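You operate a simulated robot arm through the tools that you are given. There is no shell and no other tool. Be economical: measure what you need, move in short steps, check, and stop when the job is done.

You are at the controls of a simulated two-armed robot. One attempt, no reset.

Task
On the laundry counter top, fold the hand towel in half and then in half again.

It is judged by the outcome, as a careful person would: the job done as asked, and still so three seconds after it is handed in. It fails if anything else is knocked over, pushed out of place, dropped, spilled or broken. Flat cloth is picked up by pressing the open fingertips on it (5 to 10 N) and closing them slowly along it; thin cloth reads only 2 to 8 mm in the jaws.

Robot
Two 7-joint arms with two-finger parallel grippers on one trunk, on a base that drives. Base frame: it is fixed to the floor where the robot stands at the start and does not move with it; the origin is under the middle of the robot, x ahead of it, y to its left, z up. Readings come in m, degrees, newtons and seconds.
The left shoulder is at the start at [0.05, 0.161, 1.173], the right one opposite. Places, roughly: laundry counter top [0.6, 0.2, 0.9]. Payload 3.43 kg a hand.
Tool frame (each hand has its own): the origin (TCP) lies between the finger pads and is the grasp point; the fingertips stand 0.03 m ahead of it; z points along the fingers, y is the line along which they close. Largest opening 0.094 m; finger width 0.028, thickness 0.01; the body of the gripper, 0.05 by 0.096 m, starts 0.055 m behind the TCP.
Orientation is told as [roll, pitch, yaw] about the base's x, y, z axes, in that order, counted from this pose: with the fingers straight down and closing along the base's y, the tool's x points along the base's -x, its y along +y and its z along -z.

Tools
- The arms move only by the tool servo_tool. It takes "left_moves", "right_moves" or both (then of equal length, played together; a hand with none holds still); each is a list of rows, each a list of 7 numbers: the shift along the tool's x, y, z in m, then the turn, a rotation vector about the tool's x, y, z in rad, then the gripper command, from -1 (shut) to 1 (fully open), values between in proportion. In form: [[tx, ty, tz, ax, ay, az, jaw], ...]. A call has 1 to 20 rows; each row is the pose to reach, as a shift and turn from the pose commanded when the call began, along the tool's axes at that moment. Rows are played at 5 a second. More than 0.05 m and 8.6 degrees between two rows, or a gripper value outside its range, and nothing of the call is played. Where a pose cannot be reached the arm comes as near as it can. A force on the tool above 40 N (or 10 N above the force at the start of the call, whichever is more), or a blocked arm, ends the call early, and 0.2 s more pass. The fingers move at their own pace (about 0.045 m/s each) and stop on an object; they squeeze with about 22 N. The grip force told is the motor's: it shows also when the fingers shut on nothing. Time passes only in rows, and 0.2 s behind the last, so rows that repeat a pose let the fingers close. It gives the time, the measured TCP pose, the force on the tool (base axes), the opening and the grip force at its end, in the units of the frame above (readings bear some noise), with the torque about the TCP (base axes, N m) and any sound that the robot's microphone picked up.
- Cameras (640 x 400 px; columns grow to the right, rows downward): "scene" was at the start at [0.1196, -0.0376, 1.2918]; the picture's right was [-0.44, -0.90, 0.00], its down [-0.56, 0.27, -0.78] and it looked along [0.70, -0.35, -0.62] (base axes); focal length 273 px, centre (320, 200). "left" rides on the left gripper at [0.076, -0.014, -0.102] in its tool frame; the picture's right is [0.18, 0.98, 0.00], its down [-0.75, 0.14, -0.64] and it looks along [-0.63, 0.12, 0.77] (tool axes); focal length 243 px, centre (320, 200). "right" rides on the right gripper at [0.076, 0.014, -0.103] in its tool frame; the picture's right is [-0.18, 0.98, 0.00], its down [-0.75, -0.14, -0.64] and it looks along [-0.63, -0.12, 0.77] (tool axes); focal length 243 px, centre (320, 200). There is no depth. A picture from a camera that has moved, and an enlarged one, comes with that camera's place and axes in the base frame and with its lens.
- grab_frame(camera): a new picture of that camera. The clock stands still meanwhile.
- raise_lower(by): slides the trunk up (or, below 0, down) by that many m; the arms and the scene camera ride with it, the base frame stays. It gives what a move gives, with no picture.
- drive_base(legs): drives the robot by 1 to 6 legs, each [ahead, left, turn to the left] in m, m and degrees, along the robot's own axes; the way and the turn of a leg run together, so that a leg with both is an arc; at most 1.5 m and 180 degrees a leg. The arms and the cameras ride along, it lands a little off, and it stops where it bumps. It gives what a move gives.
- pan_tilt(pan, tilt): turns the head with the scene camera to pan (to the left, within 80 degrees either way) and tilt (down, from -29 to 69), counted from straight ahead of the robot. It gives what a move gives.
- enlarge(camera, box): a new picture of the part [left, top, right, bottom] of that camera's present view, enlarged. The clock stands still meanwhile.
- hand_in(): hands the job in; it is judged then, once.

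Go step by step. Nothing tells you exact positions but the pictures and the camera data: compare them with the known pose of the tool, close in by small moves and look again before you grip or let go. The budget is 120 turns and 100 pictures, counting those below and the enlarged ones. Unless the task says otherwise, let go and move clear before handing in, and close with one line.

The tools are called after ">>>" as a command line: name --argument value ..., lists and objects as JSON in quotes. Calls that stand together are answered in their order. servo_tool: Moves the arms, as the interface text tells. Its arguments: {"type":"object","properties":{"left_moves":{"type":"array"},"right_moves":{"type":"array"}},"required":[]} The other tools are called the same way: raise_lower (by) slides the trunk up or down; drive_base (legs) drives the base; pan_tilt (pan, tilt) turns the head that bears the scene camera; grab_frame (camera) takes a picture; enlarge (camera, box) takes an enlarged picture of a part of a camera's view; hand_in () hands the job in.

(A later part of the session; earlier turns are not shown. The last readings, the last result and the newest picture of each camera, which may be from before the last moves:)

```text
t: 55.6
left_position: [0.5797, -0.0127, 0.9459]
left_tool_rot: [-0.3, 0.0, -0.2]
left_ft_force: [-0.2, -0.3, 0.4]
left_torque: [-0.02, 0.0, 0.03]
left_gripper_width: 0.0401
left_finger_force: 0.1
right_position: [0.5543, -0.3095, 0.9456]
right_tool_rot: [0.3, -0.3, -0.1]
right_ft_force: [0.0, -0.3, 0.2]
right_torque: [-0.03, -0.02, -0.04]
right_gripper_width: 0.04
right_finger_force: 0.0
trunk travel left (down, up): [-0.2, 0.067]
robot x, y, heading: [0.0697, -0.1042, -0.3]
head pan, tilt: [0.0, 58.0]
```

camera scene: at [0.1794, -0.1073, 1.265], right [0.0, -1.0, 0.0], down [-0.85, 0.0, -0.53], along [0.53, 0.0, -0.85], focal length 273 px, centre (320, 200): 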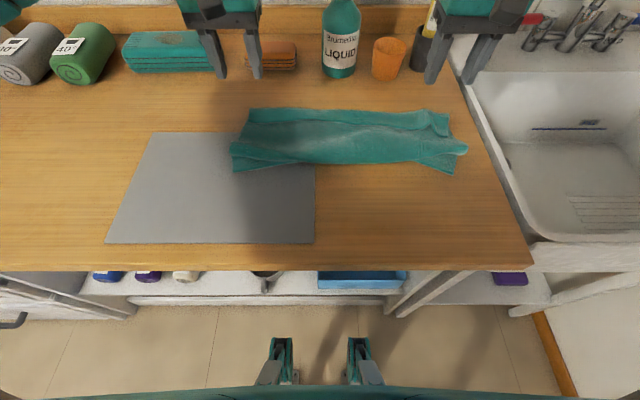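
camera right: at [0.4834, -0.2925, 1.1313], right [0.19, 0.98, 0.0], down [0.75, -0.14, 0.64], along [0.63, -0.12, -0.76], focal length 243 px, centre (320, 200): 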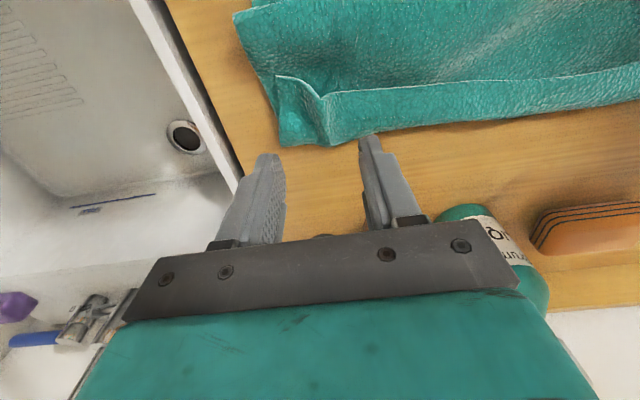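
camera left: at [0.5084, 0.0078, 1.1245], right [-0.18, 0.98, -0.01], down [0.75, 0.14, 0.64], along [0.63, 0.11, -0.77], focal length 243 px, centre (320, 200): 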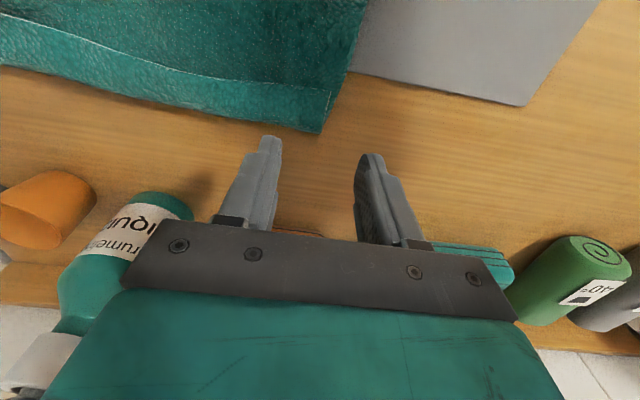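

No contact yet; I'll lower in small steps.

>>> servo_tool --left_moves '[[0, 0, 0.003, 0, 0, 0, -0.15], [0, 0, 0.006, 0, 0, 0, -0.15], [0, 0, 0.008, 0, 0, 0, -0.15]]' --right_moves '[[0, 0, 0.003, 0, 0, 0, -0.15], [0, 0, 0.006, 0, 0, 0, -0.15], [0, 0, 0.008, 0, 0, 0, -0.15]]'

>>> grab_frame --camera "right"

>>> grab_frame --camera "left"

```text
t: 56.4
left_position: [0.5798, -0.0125, 0.9386]
left_tool_rot: [-0.3, -0.1, -0.2]
left_ft_force: [0.1, 0.1, 2.5]
left_torque: [-0.02, -0.03, 0.02]
left_gripper_width: 0.0396
left_finger_force: 0.1
right_position: [0.5557, -0.3118, 0.9363]
right_tool_rot: [0.3, -0.3, -0.1]
right_ft_force: [-0.8, 0.3, 4.1]
right_torque: [-0.01, 0.01, -0.03]
right_gripper_width: 0.0402
right_finger_force: 0.0
trunk travel left (down, up): [-0.2, 0.067]
robot x, y, heading: [0.07, -0.1046, -0.2]
head pan, tilt: [0.0, 58.0]
```

```text
41 pictures are left
camera right: at [0.4795, -0.2976, 1.041], right [0.19, 0.98, 0.01], down [0.75, -0.15, 0.65], along [0.64, -0.12, -0.76], focal length 243 px, centre (320, 200)
```

right: 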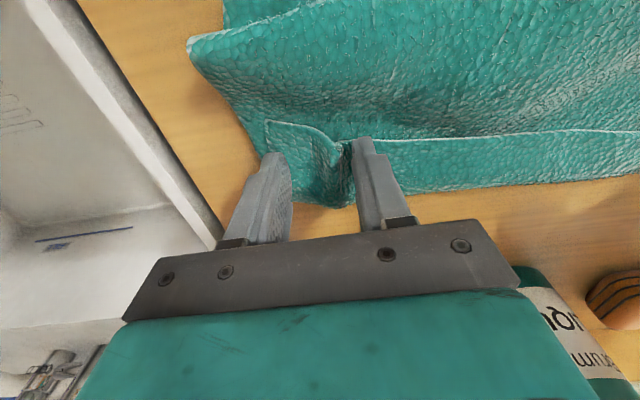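

```text
40 pictures are left
camera left: at [0.5041, -0.0251, 1.042], right [-0.18, 0.98, -0.01], down [0.75, 0.14, 0.64], along [0.63, 0.11, -0.77], focal length 243 px, centre (320, 200)
```

left: 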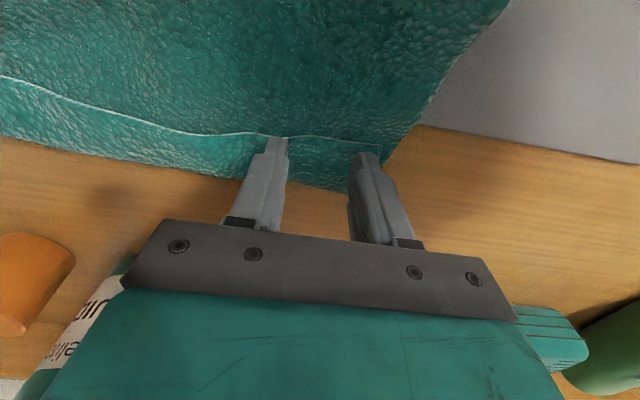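

Both hands sit on the turned strip, edge under the fingertips. I'll press slightly and close slowly.

>>> servo_tool --left_moves '[[0, 0, 0.002, 0, 0, 0, -0.15], [0, 0, 0.002, 0, 0, 0, -0.25], [0, 0, 0.002, 0, 0, 0, -0.35], [0, 0, 0.002, 0, 0, 0, -0.45], [0, 0, 0.002, 0, 0, 0, -0.55], [0, 0, 0.002, 0, 0, 0, -0.65], [0, 0, 0.002, 0, 0, 0, -0.75], [0, 0, 0.002, 0, 0, 0, -0.85], [0, 0, 0.002, 0, 0, 0, -1], [0, 0, 0.002, 0, 0, 0, -1], [0, 0, 0.002, 0, 0, 0, -1]]' --right_moves '[[0, 0, 0.001, 0, 0, 0, -0.15], [0, 0, 0.001, 0, 0, 0, -0.25], [0, 0, 0.001, 0, 0, 0, -0.35], [0, 0, 0.001, 0, 0, 0, -0.45], [0, 0, 0.001, 0, 0, 0, -0.55], [0, 0, 0.001, 0, 0, 0, -0.65], [0, 0, 0.001, 0, 0, 0, -0.75], [0, 0, 0.001, 0, 0, 0, -0.85], [0, 0, 0.001, 0, 0, 0, -1], [0, 0, 0.001, 0, 0, 0, -1], [0, 0, 0.001, 0, 0, 0, -1]]'

```text
t: 58.8
left_position: [0.5795, -0.0137, 0.9381]
left_tool_rot: [-0.3, -0.2, -0.2]
left_ft_force: [0.7, -4.5, 10.6]
left_torque: [-0.11, -0.01, -0.03]
left_gripper_width: 0.0088
left_finger_force: 21.7
right_position: [0.5552, -0.3118, 0.9373]
right_tool_rot: [0.3, -0.4, -0.1]
right_ft_force: [-0.2, 5.3, 9.6]
right_torque: [0.13, -0.05, 0.07]
right_gripper_width: 0.0115
right_finger_force: 21.7
trunk travel left (down, up): [-0.2, 0.067]
robot x, y, heading: [0.0704, -0.1077, -0.3]
head pan, tilt: [0.0, 58.0]
```

Both grips are thick (9 and 11 mm), possibly two layers. I'll lift to hanging and look.

>>> servo_tool --left_moves '[[0, -0.003, -0.035, 0, 0, 0, -1], [0.015, -0.003, -0.07, 0, 0, 0, -1], [0.03, -0.003, -0.11, 0, 0, 0, -1], [0.055, -0.003, -0.15, 0, 0, 0, -1], [0.08, -0.003, -0.19, 0, 0, 0, -1], [0.1, -0.003, -0.23, 0, 0, 0, -1], [0.12, -0.003, -0.265, 0, 0, 0, -1], [0.12, -0.003, -0.265, 0, 0, 0, -1], [0.12, -0.003, -0.265, 0, 0, 0, -1]]' --right_moves '[[0, 0, -0.035, 0, 0, 0, -1], [0.015, 0, -0.07, 0, 0, 0, -1], [0.03, 0, -0.11, 0, 0, 0, -1], [0.05, 0, -0.15, 0, 0, 0, -1], [0.07, 0, -0.19, 0, 0, 0, -1], [0.085, 0, -0.23, 0, 0, 0, -1], [0.095, 0, -0.265, 0, 0, 0, -1], [0.095, 0, -0.265, 0, 0, 0, -1], [0.095, 0, -0.265, 0, 0, 0, -1]]'

>>> grab_frame --camera "scene"

>>> grab_frame --camera "right"

>>> grab_frame --camera "left"

```text
t: 60.8
left_position: [0.4579, -0.0136, 1.2007]
left_tool_rot: [-0.4, 0.0, -0.2]
left_ft_force: [-0.3, -9.9, 0.2]
left_torque: [-0.31, 0.0, -0.08]
left_gripper_width: 0.0047
left_finger_force: 21.5
right_position: [0.4575, -0.3128, 1.2028]
right_tool_rot: [0.3, -0.3, -0.1]
right_ft_force: [-1.0, 9.4, -0.3]
right_torque: [0.34, 0.03, 0.12]
right_gripper_width: 0.0086
right_finger_force: 21.7
trunk travel left (down, up): [-0.2, 0.067]
robot x, y, heading: [0.0722, -0.1052, -0.1]
head pan, tilt: [0.0, 58.0]
```

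```text
39 pictures are left
camera scene: at [0.1793, -0.1074, 1.2651], right [0.0, -1.0, 0.0], down [-0.85, 0.0, -0.53], along [0.53, 0.0, -0.85], focal length 273 px, centre (320, 200)
```

scene: 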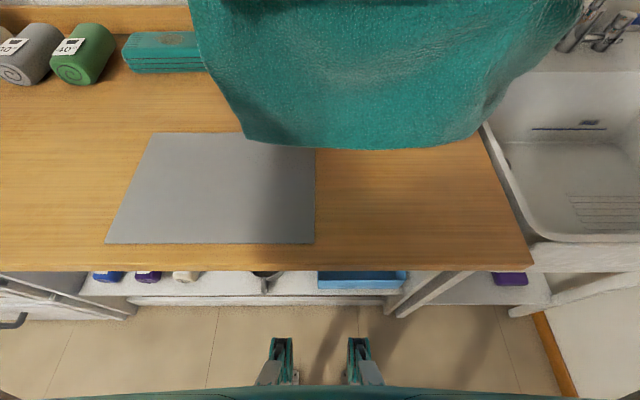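

```text
38 pictures are left
camera right: at [0.3817, -0.2991, 1.3054], right [0.19, 0.98, 0.01], down [0.75, -0.15, 0.64], along [0.63, -0.12, -0.76], focal length 243 px, centre (320, 200)
```

right: 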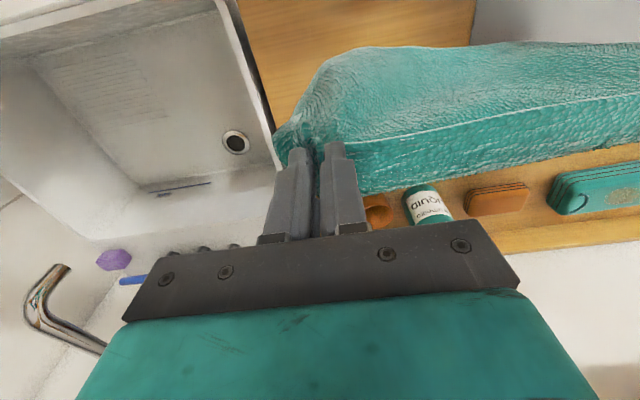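

```text
37 pictures are left
camera left: at [0.3833, -0.0258, 1.3031], right [-0.18, 0.98, -0.01], down [0.75, 0.14, 0.64], along [0.63, 0.11, -0.77], focal length 243 px, centre (320, 200)
```

left: 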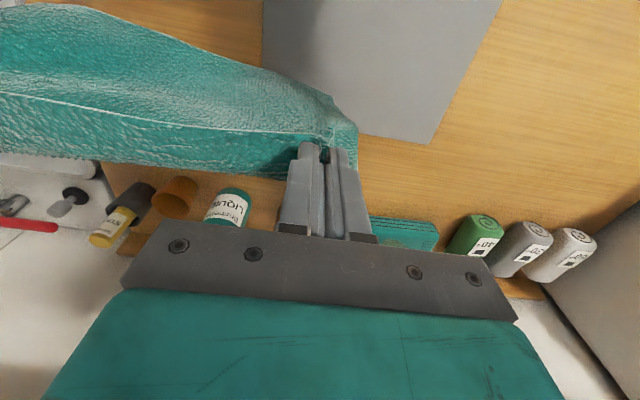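

The towel hangs straight again with the held edge facing me. I'll shift it left a little and back toward me (x ≈ 0.365), so the hem can land close to the front.

>>> servo_tool --left_moves '[[0.015, 0.008, -0.01, 0, 0, 0, -1], [0.035, 0.018, -0.02, 0, 0, 0, -1], [0.055, 0.028, -0.02, 0, 0, 0, -1], [0.075, 0.038, -0.02, 0, 0, 0, -1], [0.093, 0.045, -0.02, 0, 0, 0, -1], [0.093, 0.045, -0.02, 0, 0, 0, -1], [0.093, 0.045, -0.01, 0, 0, 0, -1], [0.093, 0.045, -0.01, 0, 0, 0, -1]]' --right_moves '[[0.015, 0.013, -0.01, 0, 0, 0, -1], [0.035, 0.023, -0.02, 0, 0, 0, -1], [0.055, 0.033, -0.02, 0, 0, 0, -1], [0.075, 0.043, -0.02, 0, 0, 0, -1], [0.0925, 0.05, -0.02, 0, 0, 0, -1], [0.0925, 0.05, -0.02, 0, 0, 0, -1], [0.0925, 0.05, -0.01, 0, 0, 0, -1], [0.0925, 0.05, -0.01, 0, 0, 0, -1]]'

>>> grab_frame --camera "scene"

```text
t: 62.6
left_position: [0.369, 0.0323, 1.2119]
left_tool_rot: [-0.4, -0.2, -0.3]
left_ft_force: [0.8, -5.0, 0.3]
left_torque: [-0.11, 0.04, -0.03]
left_gripper_width: 0.0047
left_finger_force: 21.8
right_position: [0.3669, -0.2611, 1.2116]
right_tool_rot: [0.3, -0.4, -0.1]
right_ft_force: [-0.2, 5.0, -0.1]
right_torque: [0.12, 0.04, 0.04]
right_gripper_width: 0.0085
right_finger_force: 21.5
trunk travel left (down, up): [-0.2, 0.067]
robot x, y, heading: [0.0685, -0.1059, -0.3]
head pan, tilt: [0.0, 58.0]
```

```text
36 pictures are left
camera scene: at [0.1794, -0.1074, 1.2651], right [0.0, -1.0, 0.0], down [-0.85, 0.0, -0.53], along [0.53, 0.0, -0.85], focal length 273 px, centre (320, 200)
```

scene: 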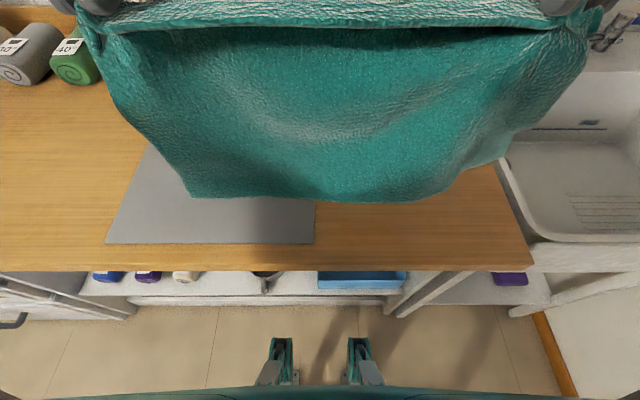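

>>> grab_frame --camera "right"

>>> enlarge --camera "scene" --box '[400, 0, 640, 150]'

```text
35 pictures are left
camera right: at [0.2908, -0.2481, 1.3146], right [0.19, 0.98, 0.01], down [0.75, -0.15, 0.64], along [0.63, -0.12, -0.76], focal length 243 px, centre (320, 200)
```

right: 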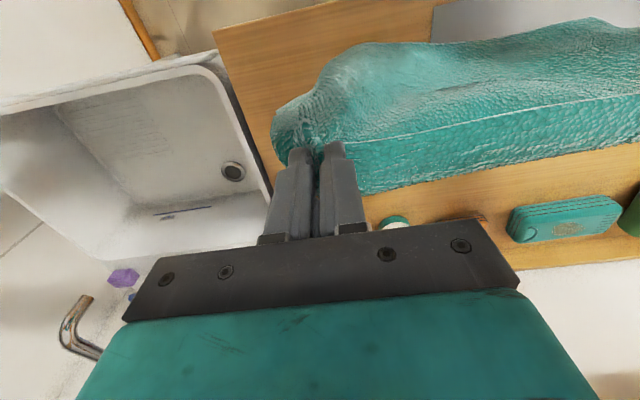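

```text
2.67 times, centred on (520, 75) of scene
camera zoom: at [0.1794, -0.1074, 1.2651], right [0.0, -1.0, 0.0], down [-0.85, 0.0, -0.53], along [0.53, 0.0, -0.85], focal length 729 px, centre (-213, 533)
```

zoom: 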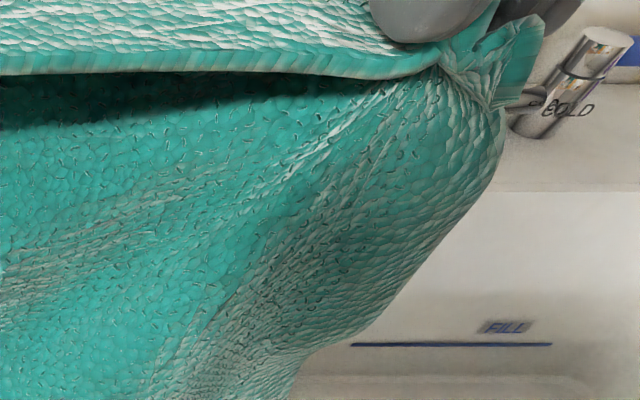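

Both grips caught a doubled strip, so the held edge is turned over. I'll lay the towel out with its clean hem near me and the held strip far, release, then regrasp by the clean near hem so the turned strip hangs down and opens by itself.

>>> servo_tool --left_moves '[[0, 0, 0.02, 0, 0, 0, -1], [0, 0, 0.037, 0, 0, 0, -1], [-0.02, 0, 0.055, 0, 0, 0, -1], [-0.04, 0, 0.075, 0, 0, 0, -1], [-0.06, 0, 0.095, 0, 0, 0, -1], [-0.08, 0, 0.12, 0, 0, 0, -1], [-0.1, 0, 0.145, 0, 0, 0, -1], [-0.12, 0, 0.17, 0, 0, 0, -1], [-0.14, 0, 0.2, 0, 0, 0, -1], [-0.15, 0, 0.23, 0, 0, 0, -1], [-0.155, 0, 0.255, 0, 0, 0, -1]]' --right_moves '[[0, 0, 0.02, 0, 0, 0, -1], [0, 0, 0.037, 0, 0, 0, -1], [-0.02, 0, 0.055, 0, 0, 0, -1], [-0.04, 0, 0.075, 0, 0, 0, -1], [-0.06, 0, 0.095, 0, 0, 0, -1], [-0.08, 0, 0.12, 0, 0, 0, -1], [-0.1, 0, 0.145, 0, 0, 0, -1], [-0.12, 0, 0.17, 0, 0, 0, -1], [-0.14, 0, 0.2, 0, 0, 0, -1], [-0.15, 0, 0.23, 0, 0, 0, -1], [-0.155, 0, 0.255, 0, 0, 0, -1]]'

>>> grab_frame --camera "scene"

```text
t: 65.0
left_position: [0.5221, 0.0286, 0.9601]
left_tool_rot: [-0.3, 0.0, -0.4]
left_ft_force: [-0.5, -4.8, 0.6]
left_torque: [-0.17, -0.05, -0.03]
left_gripper_width: 0.0045
left_finger_force: 22.2
right_position: [0.5218, -0.2646, 0.9592]
right_tool_rot: [0.3, -0.4, -0.1]
right_ft_force: [-1.0, 5.1, -0.2]
right_torque: [0.17, 0.01, 0.08]
right_gripper_width: 0.0083
right_finger_force: 22.1
right hand out of reach, approached as far as the arm can: row 11
trunk travel left (down, up): [-0.2, 0.067]
robot x, y, heading: [0.0674, -0.1068, -0.1]
head pan, tilt: [0.0, 58.0]
```

```text
33 pictures are left
camera scene: at [0.1794, -0.1074, 1.2651], right [0.0, -1.0, 0.0], down [-0.85, 0.0, -0.53], along [0.53, 0.0, -0.85], focal length 273 px, centre (320, 200)
```

scene: 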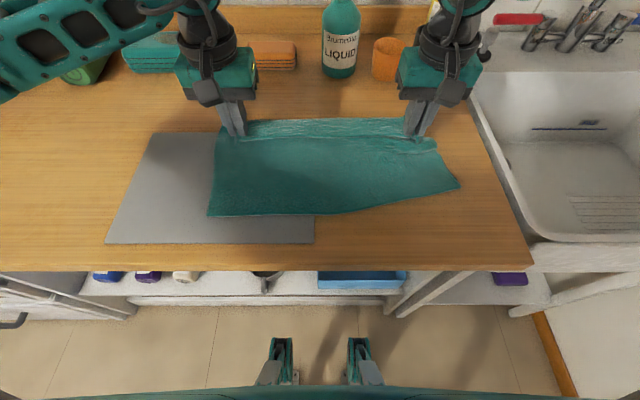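

The towel now lies flat with the clean hem near me: NL ≈ (0.376, 0.060), NR ≈ (0.427, −0.330). I'll release, rise, and go hover over those corners.

>>> servo_tool --left_moves '[[0, 0, 0, 0, 0, 0, -0.4], [0, 0, 0, 0, 0, 0, -0.1], [0, 0, -0.035, 0, 0, 0, -0.1], [0.02, 0, -0.06, 0, 0, 0, -0.15], [0.06, 0, -0.06, 0, 0, 0, -0.15], [0.1, 0, -0.06, 0, 0, 0, -0.15], [0.137, -0.002, -0.05, 0, 0, 0, -0.15], [0.137, -0.002, -0.02, 0, 0, 0, -0.15]]' --right_moves '[[0, 0, 0, 0, 0, 0, -0.4], [0, 0, 0, 0, 0, 0, -0.1], [0, 0, -0.035, 0, 0, 0, -0.1], [0.02, -0.01, -0.06, 0, 0, 0, -0.15], [0.05, -0.02, -0.06, 0, 0, 0, -0.15], [0.08, -0.031, -0.06, 0, 0, 0, -0.15], [0.094, -0.031, -0.05, 0, 0, 0, -0.15], [0.094, -0.031, -0.02, 0, 0, 0, -0.15]]'

>>> grab_frame --camera "left"

>>> grab_frame --camera "right"

```text
t: 66.8
left_position: [0.3846, 0.0268, 0.9774]
left_tool_rot: [-0.3, 0.0, -0.2]
left_ft_force: [0.7, 0.2, 0.2]
left_torque: [-0.01, 0.03, -0.03]
left_gripper_width: 0.04
left_finger_force: 0.1
right_position: [0.4269, -0.2959, 0.9766]
right_tool_rot: [0.3, -0.2, 0.0]
right_ft_force: [-0.2, -0.1, -0.3]
right_torque: [0.0, 0.01, 0.02]
right_gripper_width: 0.0396
right_finger_force: 0.1
trunk travel left (down, up): [-0.2, 0.067]
robot x, y, heading: [0.0677, -0.1052, -0.3]
head pan, tilt: [0.0, 58.0]
```

```text
32 pictures are left
camera left: at [0.309, 0.0144, 1.0801], right [-0.18, 0.98, -0.01], down [0.75, 0.14, 0.64], along [0.63, 0.11, -0.77], focal length 243 px, centre (320, 200)
```

left: 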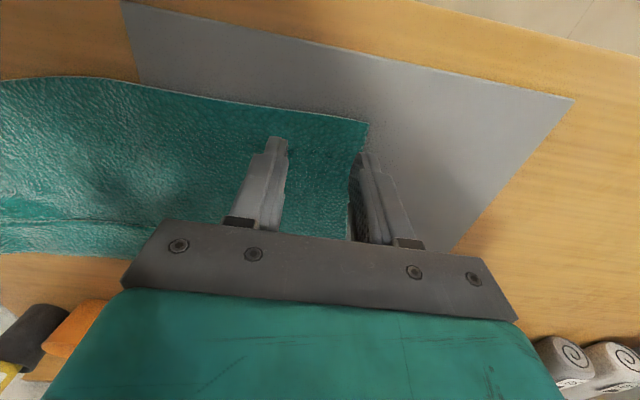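

```text
31 pictures are left
camera right: at [0.3506, -0.2825, 1.0803], right [0.19, 0.98, 0.01], down [0.75, -0.15, 0.64], along [0.63, -0.12, -0.77], focal length 243 px, centre (320, 200)
```

right: 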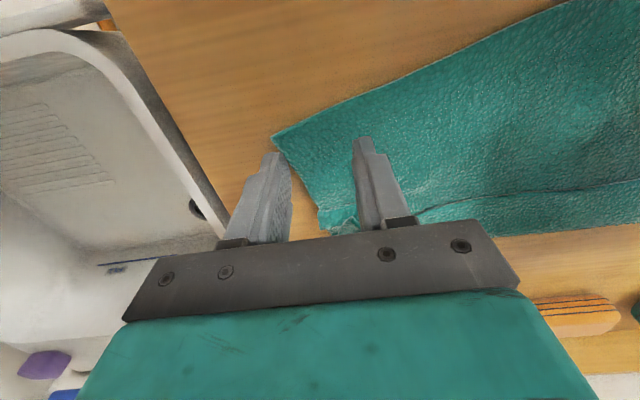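

Both hands are well placed on the clean hem. Lowering to contact.

>>> servo_tool --left_moves '[[0, 0, 0.02, 0, 0, 0, -0.15], [0, 0, 0.034, 0, 0, 0, -0.15], [0, 0, 0.039, 0, 0, 0, -0.15], [0, 0, 0.04, 0, 0, 0, -0.15], [0, 0, 0.04, 0, 0, 0, -0.15]]' --right_moves '[[0, 0, 0.02, 0, 0, 0, -0.15], [0, 0, 0.036, 0, 0, 0, -0.15], [0, 0, 0.042, 0, 0, 0, -0.15], [0, 0, 0.0435, 0, 0, 0, -0.15], [0, 0, 0.0435, 0, 0, 0, -0.15]]'

```text
t: 68.0
left_position: [0.3851, 0.0269, 0.9368]
left_tool_rot: [-0.3, -0.2, -0.2]
left_ft_force: [-1.1, 1.0, 8.6]
left_torque: [0.06, -0.03, -0.02]
left_gripper_width: 0.0398
left_finger_force: 0.1
right_position: [0.4269, -0.2962, 0.9333]
right_tool_rot: [0.3, -0.3, -0.1]
right_ft_force: [1.0, -1.7, 3.0]
right_torque: [-0.02, -0.04, 0.02]
right_gripper_width: 0.0398
right_finger_force: 0.0
trunk travel left (down, up): [-0.2, 0.067]
robot x, y, heading: [0.0688, -0.1087, -0.3]
head pan, tilt: [0.0, 58.0]
```

>>> servo_tool --left_moves '[[0, 0, 0.0005, 0, 0, 0, -0.15], [0, 0, 0.0005, 0, 0, 0, -0.25], [0, 0, 0.0005, 0, 0, 0, -0.35], [0, 0, 0.0005, 0, 0, 0, -0.45], [0, 0, 0.0005, 0, 0, 0, -0.55], [0, 0, 0.0005, 0, 0, 0, -0.65], [0, 0, 0.0005, 0, 0, 0, -0.75], [0, 0, 0.0005, 0, 0, 0, -0.85], [0, 0, 0.0005, 0, 0, 0, -1], [0, 0, 0.0005, 0, 0, 0, -1], [0, 0, 0.0005, 0, 0, 0, -1]]' --right_moves '[[0, 0, 0.0015, 0, 0, 0, -0.15], [0, 0, 0.0015, 0, 0, 0, -0.25], [0, 0, 0.0015, 0, 0, 0, -0.35], [0, 0, 0.0015, 0, 0, 0, -0.45], [0, 0, 0.0015, 0, 0, 0, -0.55], [0, 0, 0.0015, 0, 0, 0, -0.65], [0, 0, 0.0015, 0, 0, 0, -0.75], [0, 0, 0.0015, 0, 0, 0, -0.85], [0, 0, 0.0015, 0, 0, 0, -1], [0, 0, 0.0015, 0, 0, 0, -1], [0, 0, 0.0015, 0, 0, 0, -1]]'

```text
t: 70.4
left_position: [0.3845, 0.0259, 0.9369]
left_tool_rot: [-0.5, -0.2, -0.2]
left_ft_force: [0.9, -21.5, 13.2]
left_torque: [-0.63, -0.09, -0.16]
left_gripper_width: 0.0061
left_finger_force: 21.8
right_position: [0.4259, -0.2944, 0.9326]
right_tool_rot: [0.6, -0.4, -0.1]
right_ft_force: [-4.9, 20.8, 9.0]
right_torque: [0.64, 0.07, 0.0]
right_gripper_width: 0.0056
right_finger_force: 21.9
trunk travel left (down, up): [-0.2, 0.067]
robot x, y, heading: [0.0659, -0.1053, 0.1]
head pan, tilt: [0.0, 58.0]
```

Both hold (6.1, 5.6 mm) but the cloth is taut; I'll bring the hands closer while lifting to the hanging position at x ≈ 0.37.

>>> servo_tool --left_moves '[[0, -0.004, -0.01, 0, 0, 0, -1], [0, -0.006, -0.04, 0, 0, 0, -1], [0, -0.006, -0.08, 0, 0, 0, -1], [0.003, -0.006, -0.12, 0, 0, 0, -1], [0.006, -0.006, -0.16, 0, 0, 0, -1], [0.01, -0.006, -0.2, 0, 0, 0, -1], [0.015, -0.006, -0.24, 0, 0, 0, -1], [0.015, -0.006, -0.285, 0, 0, 0, -1], [0.015, -0.006, -0.285, 0, 0, 0, -1], [0.015, -0.006, -0.285, 0, 0, 0, -1], [0.015, -0.006, -0.285, 0, 0, 0, -1]]' --right_moves '[[0, 0.004, -0.01, 0, 0, 0, -1], [0.003, 0.006, -0.04, 0, 0, 0, -1], [0.01, 0.006, -0.08, 0, 0, 0, -1], [0.02, 0.006, -0.12, 0, 0, 0, -1], [0.03, 0.006, -0.16, 0, 0, 0, -1], [0.04, 0.006, -0.2, 0, 0, 0, -1], [0.05, 0.006, -0.24, 0, 0, 0, -1], [0.056, 0.006, -0.285, 0, 0, 0, -1], [0.056, 0.006, -0.285, 0, 0, 0, -1], [0.056, 0.006, -0.285, 0, 0, 0, -1], [0.056, 0.006, -0.285, 0, 0, 0, -1]]'

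>>> grab_frame --camera "scene"

```text
t: 72.8
left_position: [0.3716, 0.0211, 1.2207]
left_tool_rot: [-0.3, 0.1, -0.3]
left_ft_force: [0.4, -8.7, 0.6]
left_torque: [-0.26, 0.01, -0.08]
left_gripper_width: 0.0046
left_finger_force: 22.1
right_position: [0.3723, -0.2915, 1.2183]
right_tool_rot: [0.3, -0.2, -0.1]
right_ft_force: [0.8, 8.6, 0.1]
right_torque: [0.24, -0.01, 0.04]
right_gripper_width: 0.0046
right_finger_force: 21.8
trunk travel left (down, up): [-0.2, 0.067]
robot x, y, heading: [0.0646, -0.1073, -0.4]
head pan, tilt: [0.0, 58.0]
```

```text
30 pictures are left
camera scene: at [0.1796, -0.1074, 1.265], right [0.0, -1.0, 0.0], down [-0.85, 0.0, -0.53], along [0.53, 0.0, -0.85], focal length 273 px, centre (320, 200)
```

scene: 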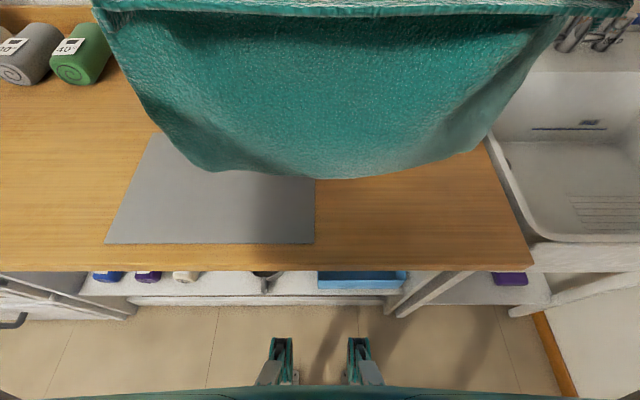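

The towel hangs clean from the other edge. I'll move back a touch, lower the hem to the counter near the front, then feed the cloth forward until half of it is laid.

>>> servo_tool --left_moves '[[0.012, -0.002, 0, 0, 0, 0, -1], [0.025, -0.002, 0.01, 0, 0, 0, -1], [0.025, -0.002, 0.03, 0, 0, 0, -1], [0.025, -0.002, 0.048, 0, 0, 0, -1], [0.005, -0.002, 0.068, 0, 0, 0, -1], [-0.015, -0.002, 0.088, 0, 0, 0, -1], [-0.035, -0.002, 0.108, 0, 0, 0, -1], [-0.055, -0.002, 0.128, 0, 0, 0, -1], [-0.075, -0.002, 0.148, 0, 0, 0, -1], [-0.095, -0.002, 0.168, 0, 0, 0, -1], [-0.115, -0.002, 0.178, 0, 0, 0, -1]]' --right_moves '[[0.012, 0.002, 0, 0, 0, 0, -1], [0.025, 0.002, 0.01, 0, 0, 0, -1], [0.025, 0.002, 0.03, 0, 0, 0, -1], [0.025, 0.002, 0.048, 0, 0, 0, -1], [0.005, 0.002, 0.068, 0, 0, 0, -1], [-0.015, 0.002, 0.088, 0, 0, 0, -1], [-0.035, 0.002, 0.108, 0, 0, 0, -1], [-0.055, 0.002, 0.128, 0, 0, 0, -1], [-0.075, 0.002, 0.148, 0, 0, 0, -1], [-0.095, 0.002, 0.168, 0, 0, 0, -1], [-0.115, 0.002, 0.178, 0, 0, 0, -1]]'

>>> grab_frame --camera "scene"

```text
t: 75.2
left_position: [0.4858, 0.0186, 1.0431]
left_tool_rot: [-0.2, 0.0, -0.2]
left_ft_force: [0.4, -2.9, -0.3]
left_torque: [-0.05, 0.0, -0.05]
left_gripper_width: 0.0046
left_finger_force: 21.8
right_position: [0.488, -0.2882, 1.0395]
right_tool_rot: [0.2, -0.2, 0.0]
right_ft_force: [-0.4, 2.6, -1.0]
right_torque: [0.07, 0.03, 0.0]
right_gripper_width: 0.0048
right_finger_force: 22.0
trunk travel left (down, up): [-0.2, 0.067]
robot x, y, heading: [0.0694, -0.1087, -0.1]
head pan, tilt: [0.0, 58.0]
```

```text
29 pictures are left
camera scene: at [0.18, -0.1075, 1.265], right [0.0, -1.0, 0.0], down [-0.85, 0.0, -0.53], along [0.53, 0.0, -0.85], focal length 273 px, centre (320, 200)
```

scene: 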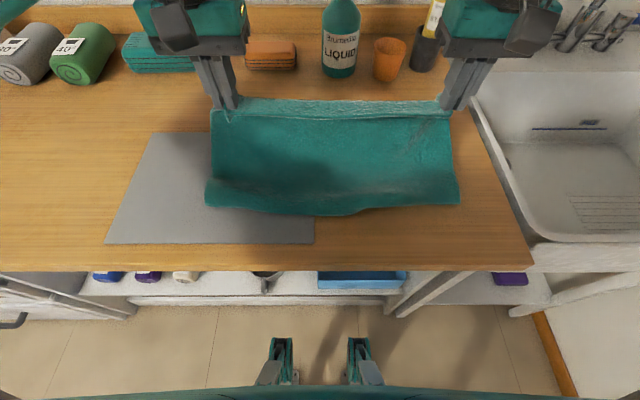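

>>> enlarge --camera "scene" --box '[190, 80, 480, 261]'

```text
2.21 times, centred on (335, 170) of scene
camera zoom: at [0.18, -0.1075, 1.265], right [0.0, -1.0, 0.0], down [-0.85, 0.0, -0.53], along [0.53, 0.0, -0.85], focal length 603 px, centre (287, 265)
```

zoom: 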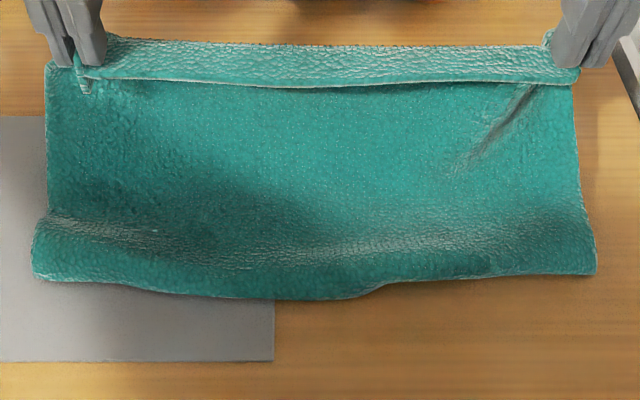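

This is the square layout I wanted. Now I'll bring the held edge back over toward me and down onto the near hem.

>>> servo_tool --left_moves '[[0.02, 0, 0, 0, 0, 0, -1], [0.04, 0, 0.007, 0, 0, 0, -1], [0.06, 0, 0.022, 0, 0, 0, -1], [0.075, 0, 0.044, 0, 0, 0, -1], [0.085, 0, 0.07, 0, 0, 0, -1], [0.09, 0, 0.092, 0, 0, 0, -1]]' --right_moves '[[0.02, 0, 0, 0, 0, 0, -1], [0.04, 0, 0.007, 0, 0, 0, -1], [0.06, 0, 0.022, 0, 0, 0, -1], [0.075, 0, 0.044, 0, 0, 0, -1], [0.085, 0, 0.07, 0, 0, 0, -1], [0.09, 0, 0.09, 0, 0, 0, -1]]'

>>> grab_frame --camera "scene"

```text
t: 76.6
left_position: [0.3953, 0.0207, 0.9535]
left_tool_rot: [-0.3, 0.0, -0.2]
left_ft_force: [-1.5, -3.3, 3.0]
left_torque: [-0.13, 0.0, -0.03]
left_gripper_width: 0.0046
left_finger_force: 21.9
right_position: [0.3977, -0.2872, 0.9498]
right_tool_rot: [0.3, -0.2, -0.1]
right_ft_force: [0.0, 2.2, 0.1]
right_torque: [0.04, 0.01, 0.03]
right_gripper_width: 0.0044
right_finger_force: 22.3
trunk travel left (down, up): [-0.2, 0.067]
robot x, y, heading: [0.0648, -0.1055, -0.2]
head pan, tilt: [0.0, 58.0]
```

```text
27 pictures are left
camera scene: at [0.1792, -0.1075, 1.2652], right [0.0, -1.0, 0.0], down [-0.85, 0.0, -0.53], along [0.53, 0.0, -0.85], focal length 273 px, centre (320, 200)
```

scene: 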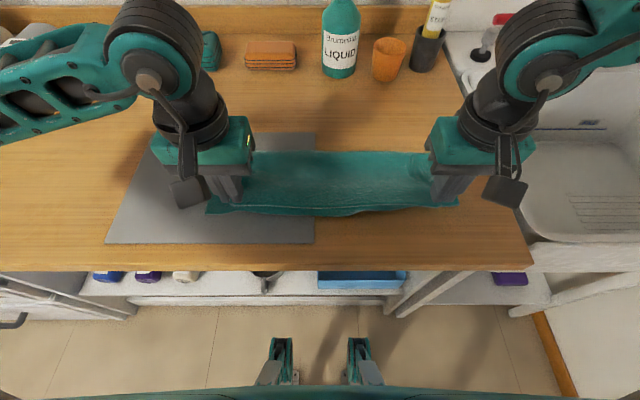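

The held edge lies over the near hem. I'll lower the last few mm, open the jaws, and lift clear.

>>> servo_tool --left_moves '[[0.004, 0, 0.004, 0, 0, 0, -1], [0.004, 0, 0.006, 0, 0, 0, -1], [0.004, 0, 0.006, 0, 0, 0, -0.6], [0.004, 0, 0.006, 0, 0, 0, -0.2], [0.004, 0, 0.006, 0, 0, 0, -0.1], [0.004, 0, -0.02, 0, 0, 0, -0.1], [0.004, 0, -0.06, 0, 0, 0, -0.1], [0.004, 0.03, -0.1, 0, 0, 0, -0.1], [0.004, 0.07, -0.13, 0, 0, 0, -0.1], [0.004, 0.11, -0.13, 0, 0, 0, -0.1]]' --right_moves '[[0.004, 0, 0.004, 0, 0, 0, -1], [0.004, 0, 0.008, 0, 0, 0, -1], [0.004, 0, 0.008, 0, 0, 0, -0.6], [0.004, 0, 0.008, 0, 0, 0, -0.2], [0.004, 0, 0.008, 0, 0, 0, -0.1], [0.004, 0, -0.02, 0, 0, 0, -0.1], [0.004, 0, -0.06, 0, 0, 0, -0.1], [0.004, -0.03, -0.1, 0, 0, 0, -0.1], [0.004, -0.07, -0.13, 0, 0, 0, -0.1], [0.004, -0.1, -0.13, 0, 0, 0, -0.1]]'

>>> enlarge --camera "scene" --box '[190, 100, 480, 281]'

```text
t: 78.8
left_position: [0.3901, 0.1301, 1.0799]
left_tool_rot: [-0.3, 0.1, -0.3]
left_ft_force: [0.0, -0.1, 0.4]
left_torque: [0.02, -0.01, -0.02]
left_gripper_width: 0.0424
left_finger_force: 0.2
right_position: [0.3905, -0.3905, 1.0769]
right_tool_rot: [0.2, -0.2, 0.0]
right_ft_force: [0.1, -0.1, 0.2]
right_torque: [-0.01, 0.04, 0.03]
right_gripper_width: 0.0425
right_finger_force: 0.1
trunk travel left (down, up): [-0.2, 0.067]
robot x, y, heading: [0.066, -0.1079, -0.2]
head pan, tilt: [0.0, 58.0]
```

```text
2.21 times, centred on (335, 190) of scene
camera zoom: at [0.1791, -0.1073, 1.2651], right [0.0, -1.0, 0.0], down [-0.85, 0.0, -0.53], along [0.53, 0.0, -0.85], focal length 603 px, centre (287, 221)
```

zoom: 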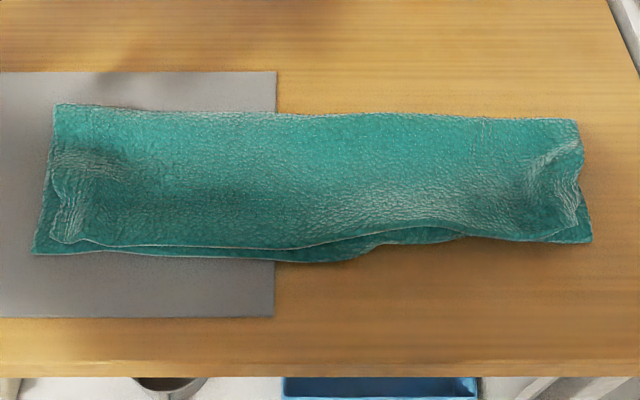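

The first fold is clean: a double strip x 0.38–0.505, y −0.32–0.06. For the second fold I'll pinch the strip at its middle (y ≈ −0.13) with both hands, one at each long side, and lift so the two ends drape together; first I test reach in the air.

>>> servo_tool --left_moves '[[-0.02, -0.035, 0, 0, 0.03, 0, -0.1], [-0.04, -0.07, 0, 0, 0.06, 0, -0.1], [-0.06, -0.105, 0, 0, 0.09, 0, -0.1], [-0.08, -0.14, 0, 0, 0.12, 0, -0.1], [-0.1, -0.175, 0, 0, 0.15, 0, -0.1], [-0.107, -0.21, 0, 0, 0.18, 0, -0.1], [-0.107, -0.24, 0, 0, 0.21, 0, -0.1], [-0.107, -0.26, 0, 0, 0.21, 0, -0.1], [-0.107, -0.26, 0, 0, 0.21, 0, -0.1]]'

>>> servo_tool --right_moves '[[0, 0.03, 0, 0, -0.08, 0, -0.1], [0, 0.06, 0, 0, -0.16, 0, -0.1], [0, 0.09, 0, 0, -0.24, 0, -0.1], [0, 0.12, 0, 0, -0.32, 0, -0.1], [0, 0.15, 0, 0, -0.4, 0, -0.1], [0, 0.18, 0, 0, -0.48, 0, -0.1]]'

>>> grab_frame --camera "scene"

```text
t: 80.8
left_position: [0.4973, -0.1306, 1.0797]
left_tool_rot: [-0.3, 12.0, -0.1]
left_ft_force: [-0.4, 0.0, 0.7]
left_torque: [0.03, -0.04, 0.02]
left_gripper_width: 0.0426
left_finger_force: 0.1
right_position: [0.3896, -0.39, 1.078]
right_tool_rot: [0.2, -0.1, 0.0]
right_ft_force: [0.8, 0.1, 0.6]
right_torque: [0.02, -0.03, 0.03]
right_gripper_width: 0.0425
right_finger_force: 0.1
trunk travel left (down, up): [-0.2, 0.067]
robot x, y, heading: [0.0709, -0.1056, 0.1]
head pan, tilt: [0.0, 58.0]
```

```text
t: 82.2
left_position: [0.4969, -0.1304, 1.0803]
left_tool_rot: [-0.3, 12.1, -0.4]
left_ft_force: [0.3, 0.3, -0.1]
left_torque: [-0.01, 0.0, 0.04]
left_gripper_width: 0.0422
left_finger_force: 0.1
right_position: [0.3914, -0.207, 1.0814]
right_tool_rot: [0.3, -27.8, -0.1]
right_ft_force: [-0.2, 0.7, -0.3]
right_torque: [0.03, -0.01, -0.01]
right_gripper_width: 0.0421
right_finger_force: 0.1
trunk travel left (down, up): [-0.2, 0.067]
robot x, y, heading: [0.0673, -0.1098, -0.0]
head pan, tilt: [0.0, 58.0]
```

```text
25 pictures are left
camera scene: at [0.1803, -0.1072, 1.2649], right [0.0, -1.0, 0.0], down [-0.85, 0.0, -0.53], along [0.53, 0.0, -0.85], focal length 273 px, centre (320, 200)
```

scene: 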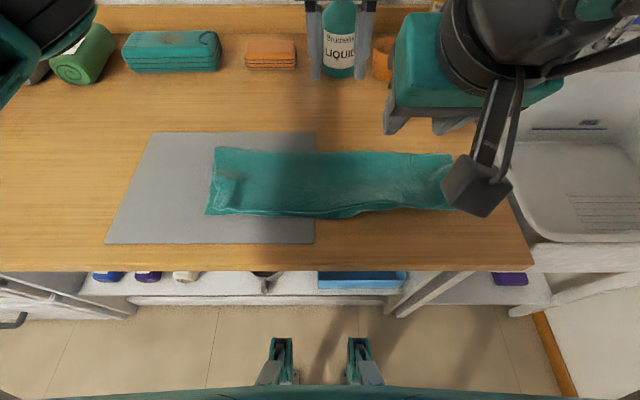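

Both poses are reachable. I'll bring the right hand to the middle too, watching for interference.

>>> servo_tool --right_moves '[[0, 0.025, 0, 0, -0.03, 0, -0.1], [0, 0.05, 0, 0, -0.05, 0, -0.1], [0, 0.077, 0, 0, -0.05, 0, -0.1]]'

>>> grab_frame --camera "scene"

>>> grab_frame --camera "left"

```text
t: 83.0
left_position: [0.4966, -0.1301, 1.0826]
left_tool_rot: [-0.3, 12.0, -0.3]
left_ft_force: [0.0, -0.1, 0.3]
left_torque: [-0.01, 0.01, 0.02]
left_gripper_width: 0.0422
left_finger_force: 0.1
right_position: [0.3964, -0.1964, 1.0842]
right_tool_rot: [0.3, -30.6, -0.3]
right_ft_force: [-0.5, 0.5, -0.6]
right_torque: [0.04, 0.0, 0.02]
right_gripper_width: 0.0425
right_finger_force: 0.1
right hand out of reach, approached as far as the arm can: row 1, 2, 3
trunk travel left (down, up): [-0.2, 0.067]
robot x, y, heading: [0.0694, -0.1091, -0.1]
head pan, tilt: [0.0, 58.0]
```

```text
24 pictures are left
camera scene: at [0.1794, -0.1074, 1.265], right [0.0, -1.0, 0.0], down [-0.85, 0.0, -0.53], along [0.53, 0.0, -0.85], focal length 273 px, centre (320, 200)
```

scene: 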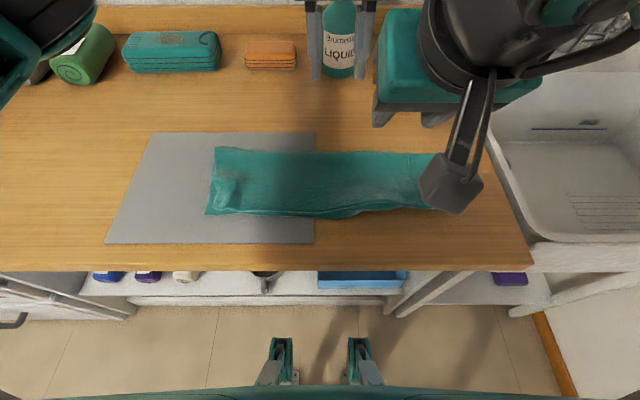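

```text
23 pictures are left
camera left: at [0.4444, -0.1422, 1.1979], right [-0.18, 0.98, 0.03], down [0.87, 0.14, 0.47], along [0.46, 0.11, -0.88], focal length 243 px, centre (320, 200)
```

left: 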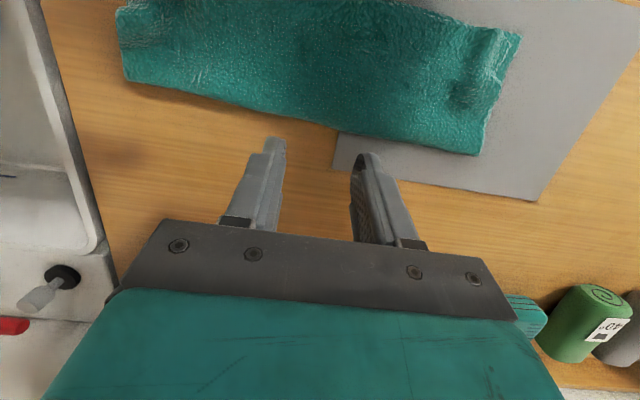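

The right hand stops at about 9 cm from the centre line, so I'll shift the base 7 cm to the left and then align both hands on y ≈ −0.13.

>>> drive_base --legs '[[0, 0.07, 0]]'

```text
t: 84.0
left_position: [0.4978, -0.0602, 1.0814]
left_tool_rot: [-0.3, 12.0, -0.2]
left_ft_force: [0.4, -0.4, -0.6]
left_torque: [-0.01, 0.02, 0.01]
left_gripper_width: 0.0422
left_finger_force: 0.0
right_position: [0.3975, -0.1266, 1.0843]
right_tool_rot: [0.1, -30.6, -0.1]
right_ft_force: [-0.1, 0.1, -0.4]
right_torque: [0.02, 0.02, -0.01]
right_gripper_width: 0.0422
right_finger_force: 0.0
trunk travel left (down, up): [-0.2, 0.067]
robot x, y, heading: [0.0722, -0.0368, -0.1]
head pan, tilt: [0.0, 58.0]
```

>>> servo_tool --left_moves '[[0, -0.03, 0.01, 0, 0, 0, -0.15], [-0.003, -0.06, 0.035, 0, 0, 0, -0.15], [-0.0068, -0.067, 0.06, 0, 0, 0, -0.15], [-0.0068, -0.067, 0.08, 0, 0, 0, -0.15]]' --right_moves '[[0.005, 0, 0.01, 0, 0, 0, -0.15], [0.02, -0.001, 0.03, 0, 0, 0, -0.15], [0.035, -0.003, 0.05, 0, 0, 0, -0.15], [0.048, -0.003, 0.069, 0, 0, 0, -0.15]]'

>>> grab_frame --camera "scene"

>>> grab_frame --camera "right"

>>> grab_frame --camera "left"

```text
t: 85.0
left_position: [0.4865, -0.1273, 1.0006]
left_tool_rot: [-0.3, 12.1, -0.2]
left_ft_force: [-0.5, -0.3, -0.1]
left_torque: [-0.02, 0.01, 0.0]
left_gripper_width: 0.0398
left_finger_force: 0.0
right_position: [0.4033, -0.1424, 1.0073]
right_tool_rot: [0.4, -30.5, -0.2]
right_ft_force: [-0.5, 0.3, 0.1]
right_torque: [-0.01, 0.02, 0.0]
right_gripper_width: 0.0403
right_finger_force: 0.0
right hand out of reach, approached as far as the arm can: row 2, 3, 4
trunk travel left (down, up): [-0.2, 0.067]
robot x, y, heading: [0.0679, -0.0349, 0.2]
head pan, tilt: [0.0, 58.0]
```

```text
22 pictures are left
camera scene: at [0.1796, -0.0379, 1.2651], right [0.0, -1.0, 0.0], down [-0.85, 0.0, -0.53], along [0.53, 0.0, -0.85], focal length 273 px, centre (320, 200)
```

scene: 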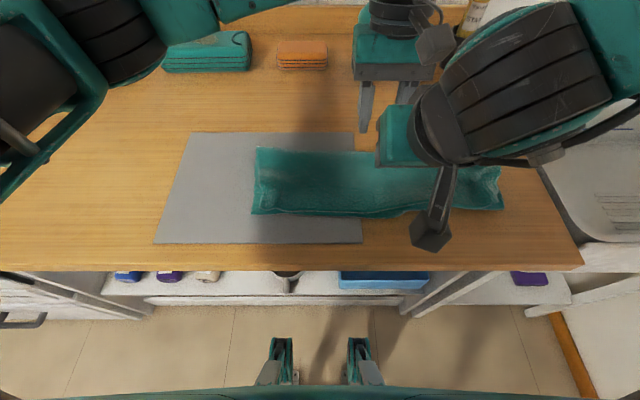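

```text
21 pictures are left
camera right: at [0.2862, -0.1293, 1.0574], right [0.16, 0.98, 0.1], down [0.32, -0.15, 0.93], along [0.93, -0.12, -0.34], focal length 243 px, centre (320, 200)
```

right: 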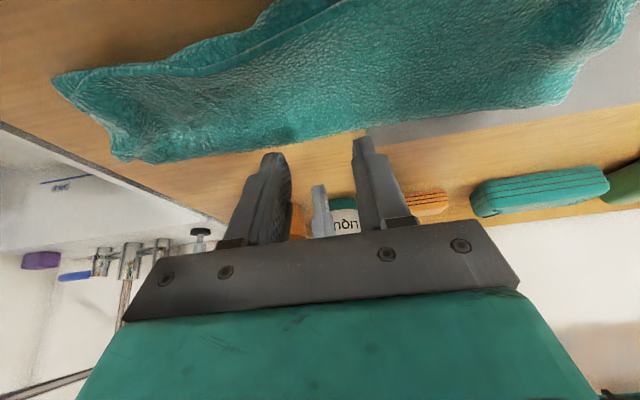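

```text
20 pictures are left
camera left: at [0.4341, -0.1398, 1.1174], right [-0.18, 0.98, 0.03], down [0.87, 0.14, 0.47], along [0.46, 0.11, -0.88], focal length 243 px, centre (320, 200)
```

left: 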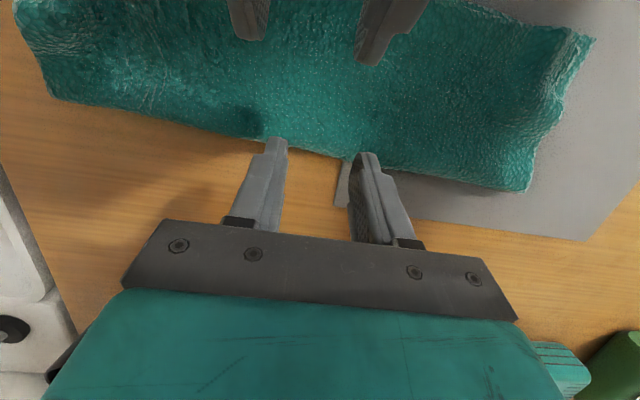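

>>> drive_base --legs '[[0, 0.05, 0]]'

>>> servo_tool --left_moves '[[0, -0.03, 0, 0, 0, 0, -0.15], [0, -0.051, 0.01, 0, 0, 0, -0.15], [-0.005, -0.051, 0.025, 0, 0, 0, -0.15], [-0.0094, -0.051, 0.044, 0, 0, 0, -0.15]]' --right_moves '[[0.005, -0.02, 0.0, 0, 0, 0, -0.15], [0.015, -0.036, 0.01, 0, 0, 0, -0.15], [0.028, -0.036, 0.025, 0, 0, 0, -0.15], [0.0388, -0.036, 0.0375, 0, 0, 0, -0.15]]'

>>> grab_frame --camera "left"

```text
t: 86.0
left_position: [0.4866, -0.0867, 1.0004]
left_tool_rot: [-0.3, 12.0, -0.2]
left_ft_force: [-0.2, -0.3, 0.2]
left_torque: [0.03, 0.0, -0.03]
left_gripper_width: 0.0397
left_finger_force: 0.0
right_position: [0.4034, -0.1031, 1.0081]
right_tool_rot: [0.4, -30.5, -0.3]
right_ft_force: [-0.5, -0.7, -1.2]
right_torque: [0.02, 0.02, 0.02]
right_gripper_width: 0.04
right_finger_force: 0.1
trunk travel left (down, up): [-0.2, 0.067]
robot x, y, heading: [0.0692, -0.0001, -0.1]
head pan, tilt: [0.0, 58.0]
stopped in leg 1: the robot was blocked; the commanded pose is now the measured one
```

```text
t: 87.0
left_position: [0.4862, -0.1379, 0.9554]
left_tool_rot: [-0.4, 12.0, -0.2]
left_ft_force: [-0.3, 0.9, -0.8]
left_torque: [0.0, 0.01, 0.02]
left_gripper_width: 0.0397
left_finger_force: 0.2
right_position: [0.4105, -0.1294, 0.9501]
right_tool_rot: [0.3, -30.5, -0.2]
right_ft_force: [-0.4, -0.5, 0.5]
right_torque: [0.02, -0.02, -0.02]
right_gripper_width: 0.0403
right_finger_force: 0.2
right hand out of reach, approached as far as the arm can: row 1, 2, 3, 4
trunk travel left (down, up): [-0.2, 0.067]
robot x, y, heading: [0.0634, 0.0044, 0.1]
head pan, tilt: [0.0, 58.0]
```

```text
19 pictures are left
camera left: at [0.433, -0.1503, 1.0722], right [-0.18, 0.98, 0.03], down [0.87, 0.14, 0.47], along [0.46, 0.11, -0.88], focal length 243 px, centre (320, 200)
```

left: 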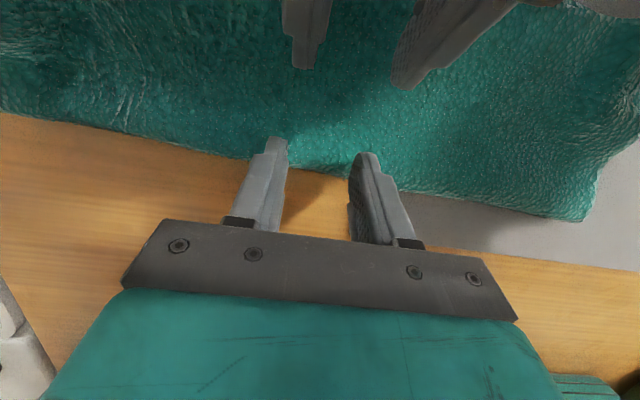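

The right hand is about 2 cm too far in. I'll back the base 2.5 cm and re-aim: right to x ≈ 0.39, left to x ≈ 0.486, both at y ≈ −0.13.

>>> drive_base --legs '[[-0.03, 0, 0]]'

```text
t: 87.8
left_position: [0.4541, -0.1383, 0.9557]
left_tool_rot: [-0.3, 11.8, -0.3]
left_ft_force: [-0.1, 0.4, 0.2]
left_torque: [-0.02, -0.01, -0.02]
left_gripper_width: 0.0402
left_finger_force: 0.1
right_position: [0.3791, -0.1294, 0.9507]
right_tool_rot: [0.4, -30.4, -0.3]
right_ft_force: [0.3, 0.1, 0.4]
right_torque: [0.01, -0.02, 0.02]
right_gripper_width: 0.0399
right_finger_force: 0.0
trunk travel left (down, up): [-0.2, 0.067]
robot x, y, heading: [0.0376, 0.0036, 0.0]
head pan, tilt: [0.0, 58.0]
```

>>> servo_tool --left_moves '[[-0.017, 0.004, -0.003, 0, 0, 0, -0.15], [-0.0333, 0.008, -0.002, 0, 0, 0, -0.15], [-0.0333, 0.008, 0.003, 0, 0, 0, -0.15]]' --right_moves '[[-0.005, 0, 0.003, 0, 0, 0, -0.15], [-0.007, 0, 0.006, 0, 0, 0, -0.15], [-0.007, 0, 0.0096, 0, 0, 0, -0.15]]'

>>> grab_frame --camera "left"

```text
t: 88.6
left_position: [0.4892, -0.1304, 0.9468]
left_tool_rot: [-0.2, 12.0, -0.2]
left_ft_force: [0.1, -0.8, 0.4]
left_torque: [0.0, 0.0, 0.03]
left_gripper_width: 0.0399
left_finger_force: 0.2
right_position: [0.3904, -0.1298, 0.9454]
right_tool_rot: [0.4, -30.3, -0.3]
right_ft_force: [-1.1, -0.7, 0.2]
right_torque: [-0.01, -0.01, 0.0]
right_gripper_width: 0.0399
right_finger_force: 0.0
trunk travel left (down, up): [-0.2, 0.067]
robot x, y, heading: [0.0393, 0.005, -0.2]
head pan, tilt: [0.0, 58.0]
```

```text
18 pictures are left
camera left: at [0.436, -0.1429, 1.0629], right [-0.18, 0.98, 0.03], down [0.87, 0.14, 0.47], along [0.46, 0.11, -0.88], focal length 243 px, centre (320, 200)
```

left: 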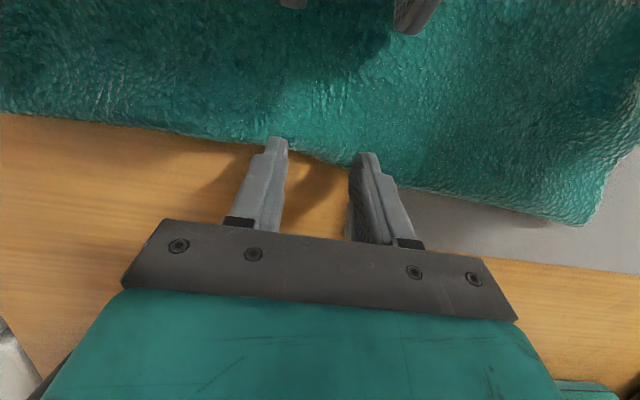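

The strip's far side is actually at x ≈ 0.487, so I'll pull the left hand back ~2 cm before pressing.

>>> servo_tool --left_moves '[[0.01, 0, -0.002, 0, 0, 0, -0.15], [0.0197, 0, 0.004, 0, 0, 0, -0.15], [0.0197, 0, 0.0083, 0, 0, 0, -0.15]]' --right_moves '[[0.0053, 0, -0.0008, 0, 0, 0, -0.15], [0.0065, 0, 0.001, 0, 0, 0, -0.15], [0.0075, 0, 0.003, 0, 0, 0, -0.15]]'

```text
t: 89.4
left_position: [0.4672, -0.1292, 0.9437]
left_tool_rot: [-0.4, 11.9, -0.2]
left_ft_force: [0.8, 0.2, 1.5]
left_torque: [0.01, 0.0, -0.03]
left_gripper_width: 0.04
left_finger_force: 0.1
right_position: [0.386, -0.1337, 0.942]
right_tool_rot: [0.6, -30.4, -0.3]
right_ft_force: [-0.3, 1.7, 3.2]
right_torque: [0.05, 0.01, 0.02]
right_gripper_width: 0.04
right_finger_force: 0.0
right hand out of reach, approached as far as the arm can: row 2, 3
trunk travel left (down, up): [-0.2, 0.067]
robot x, y, heading: [0.0386, 0.0025, 0.1]
head pan, tilt: [0.0, 58.0]
```

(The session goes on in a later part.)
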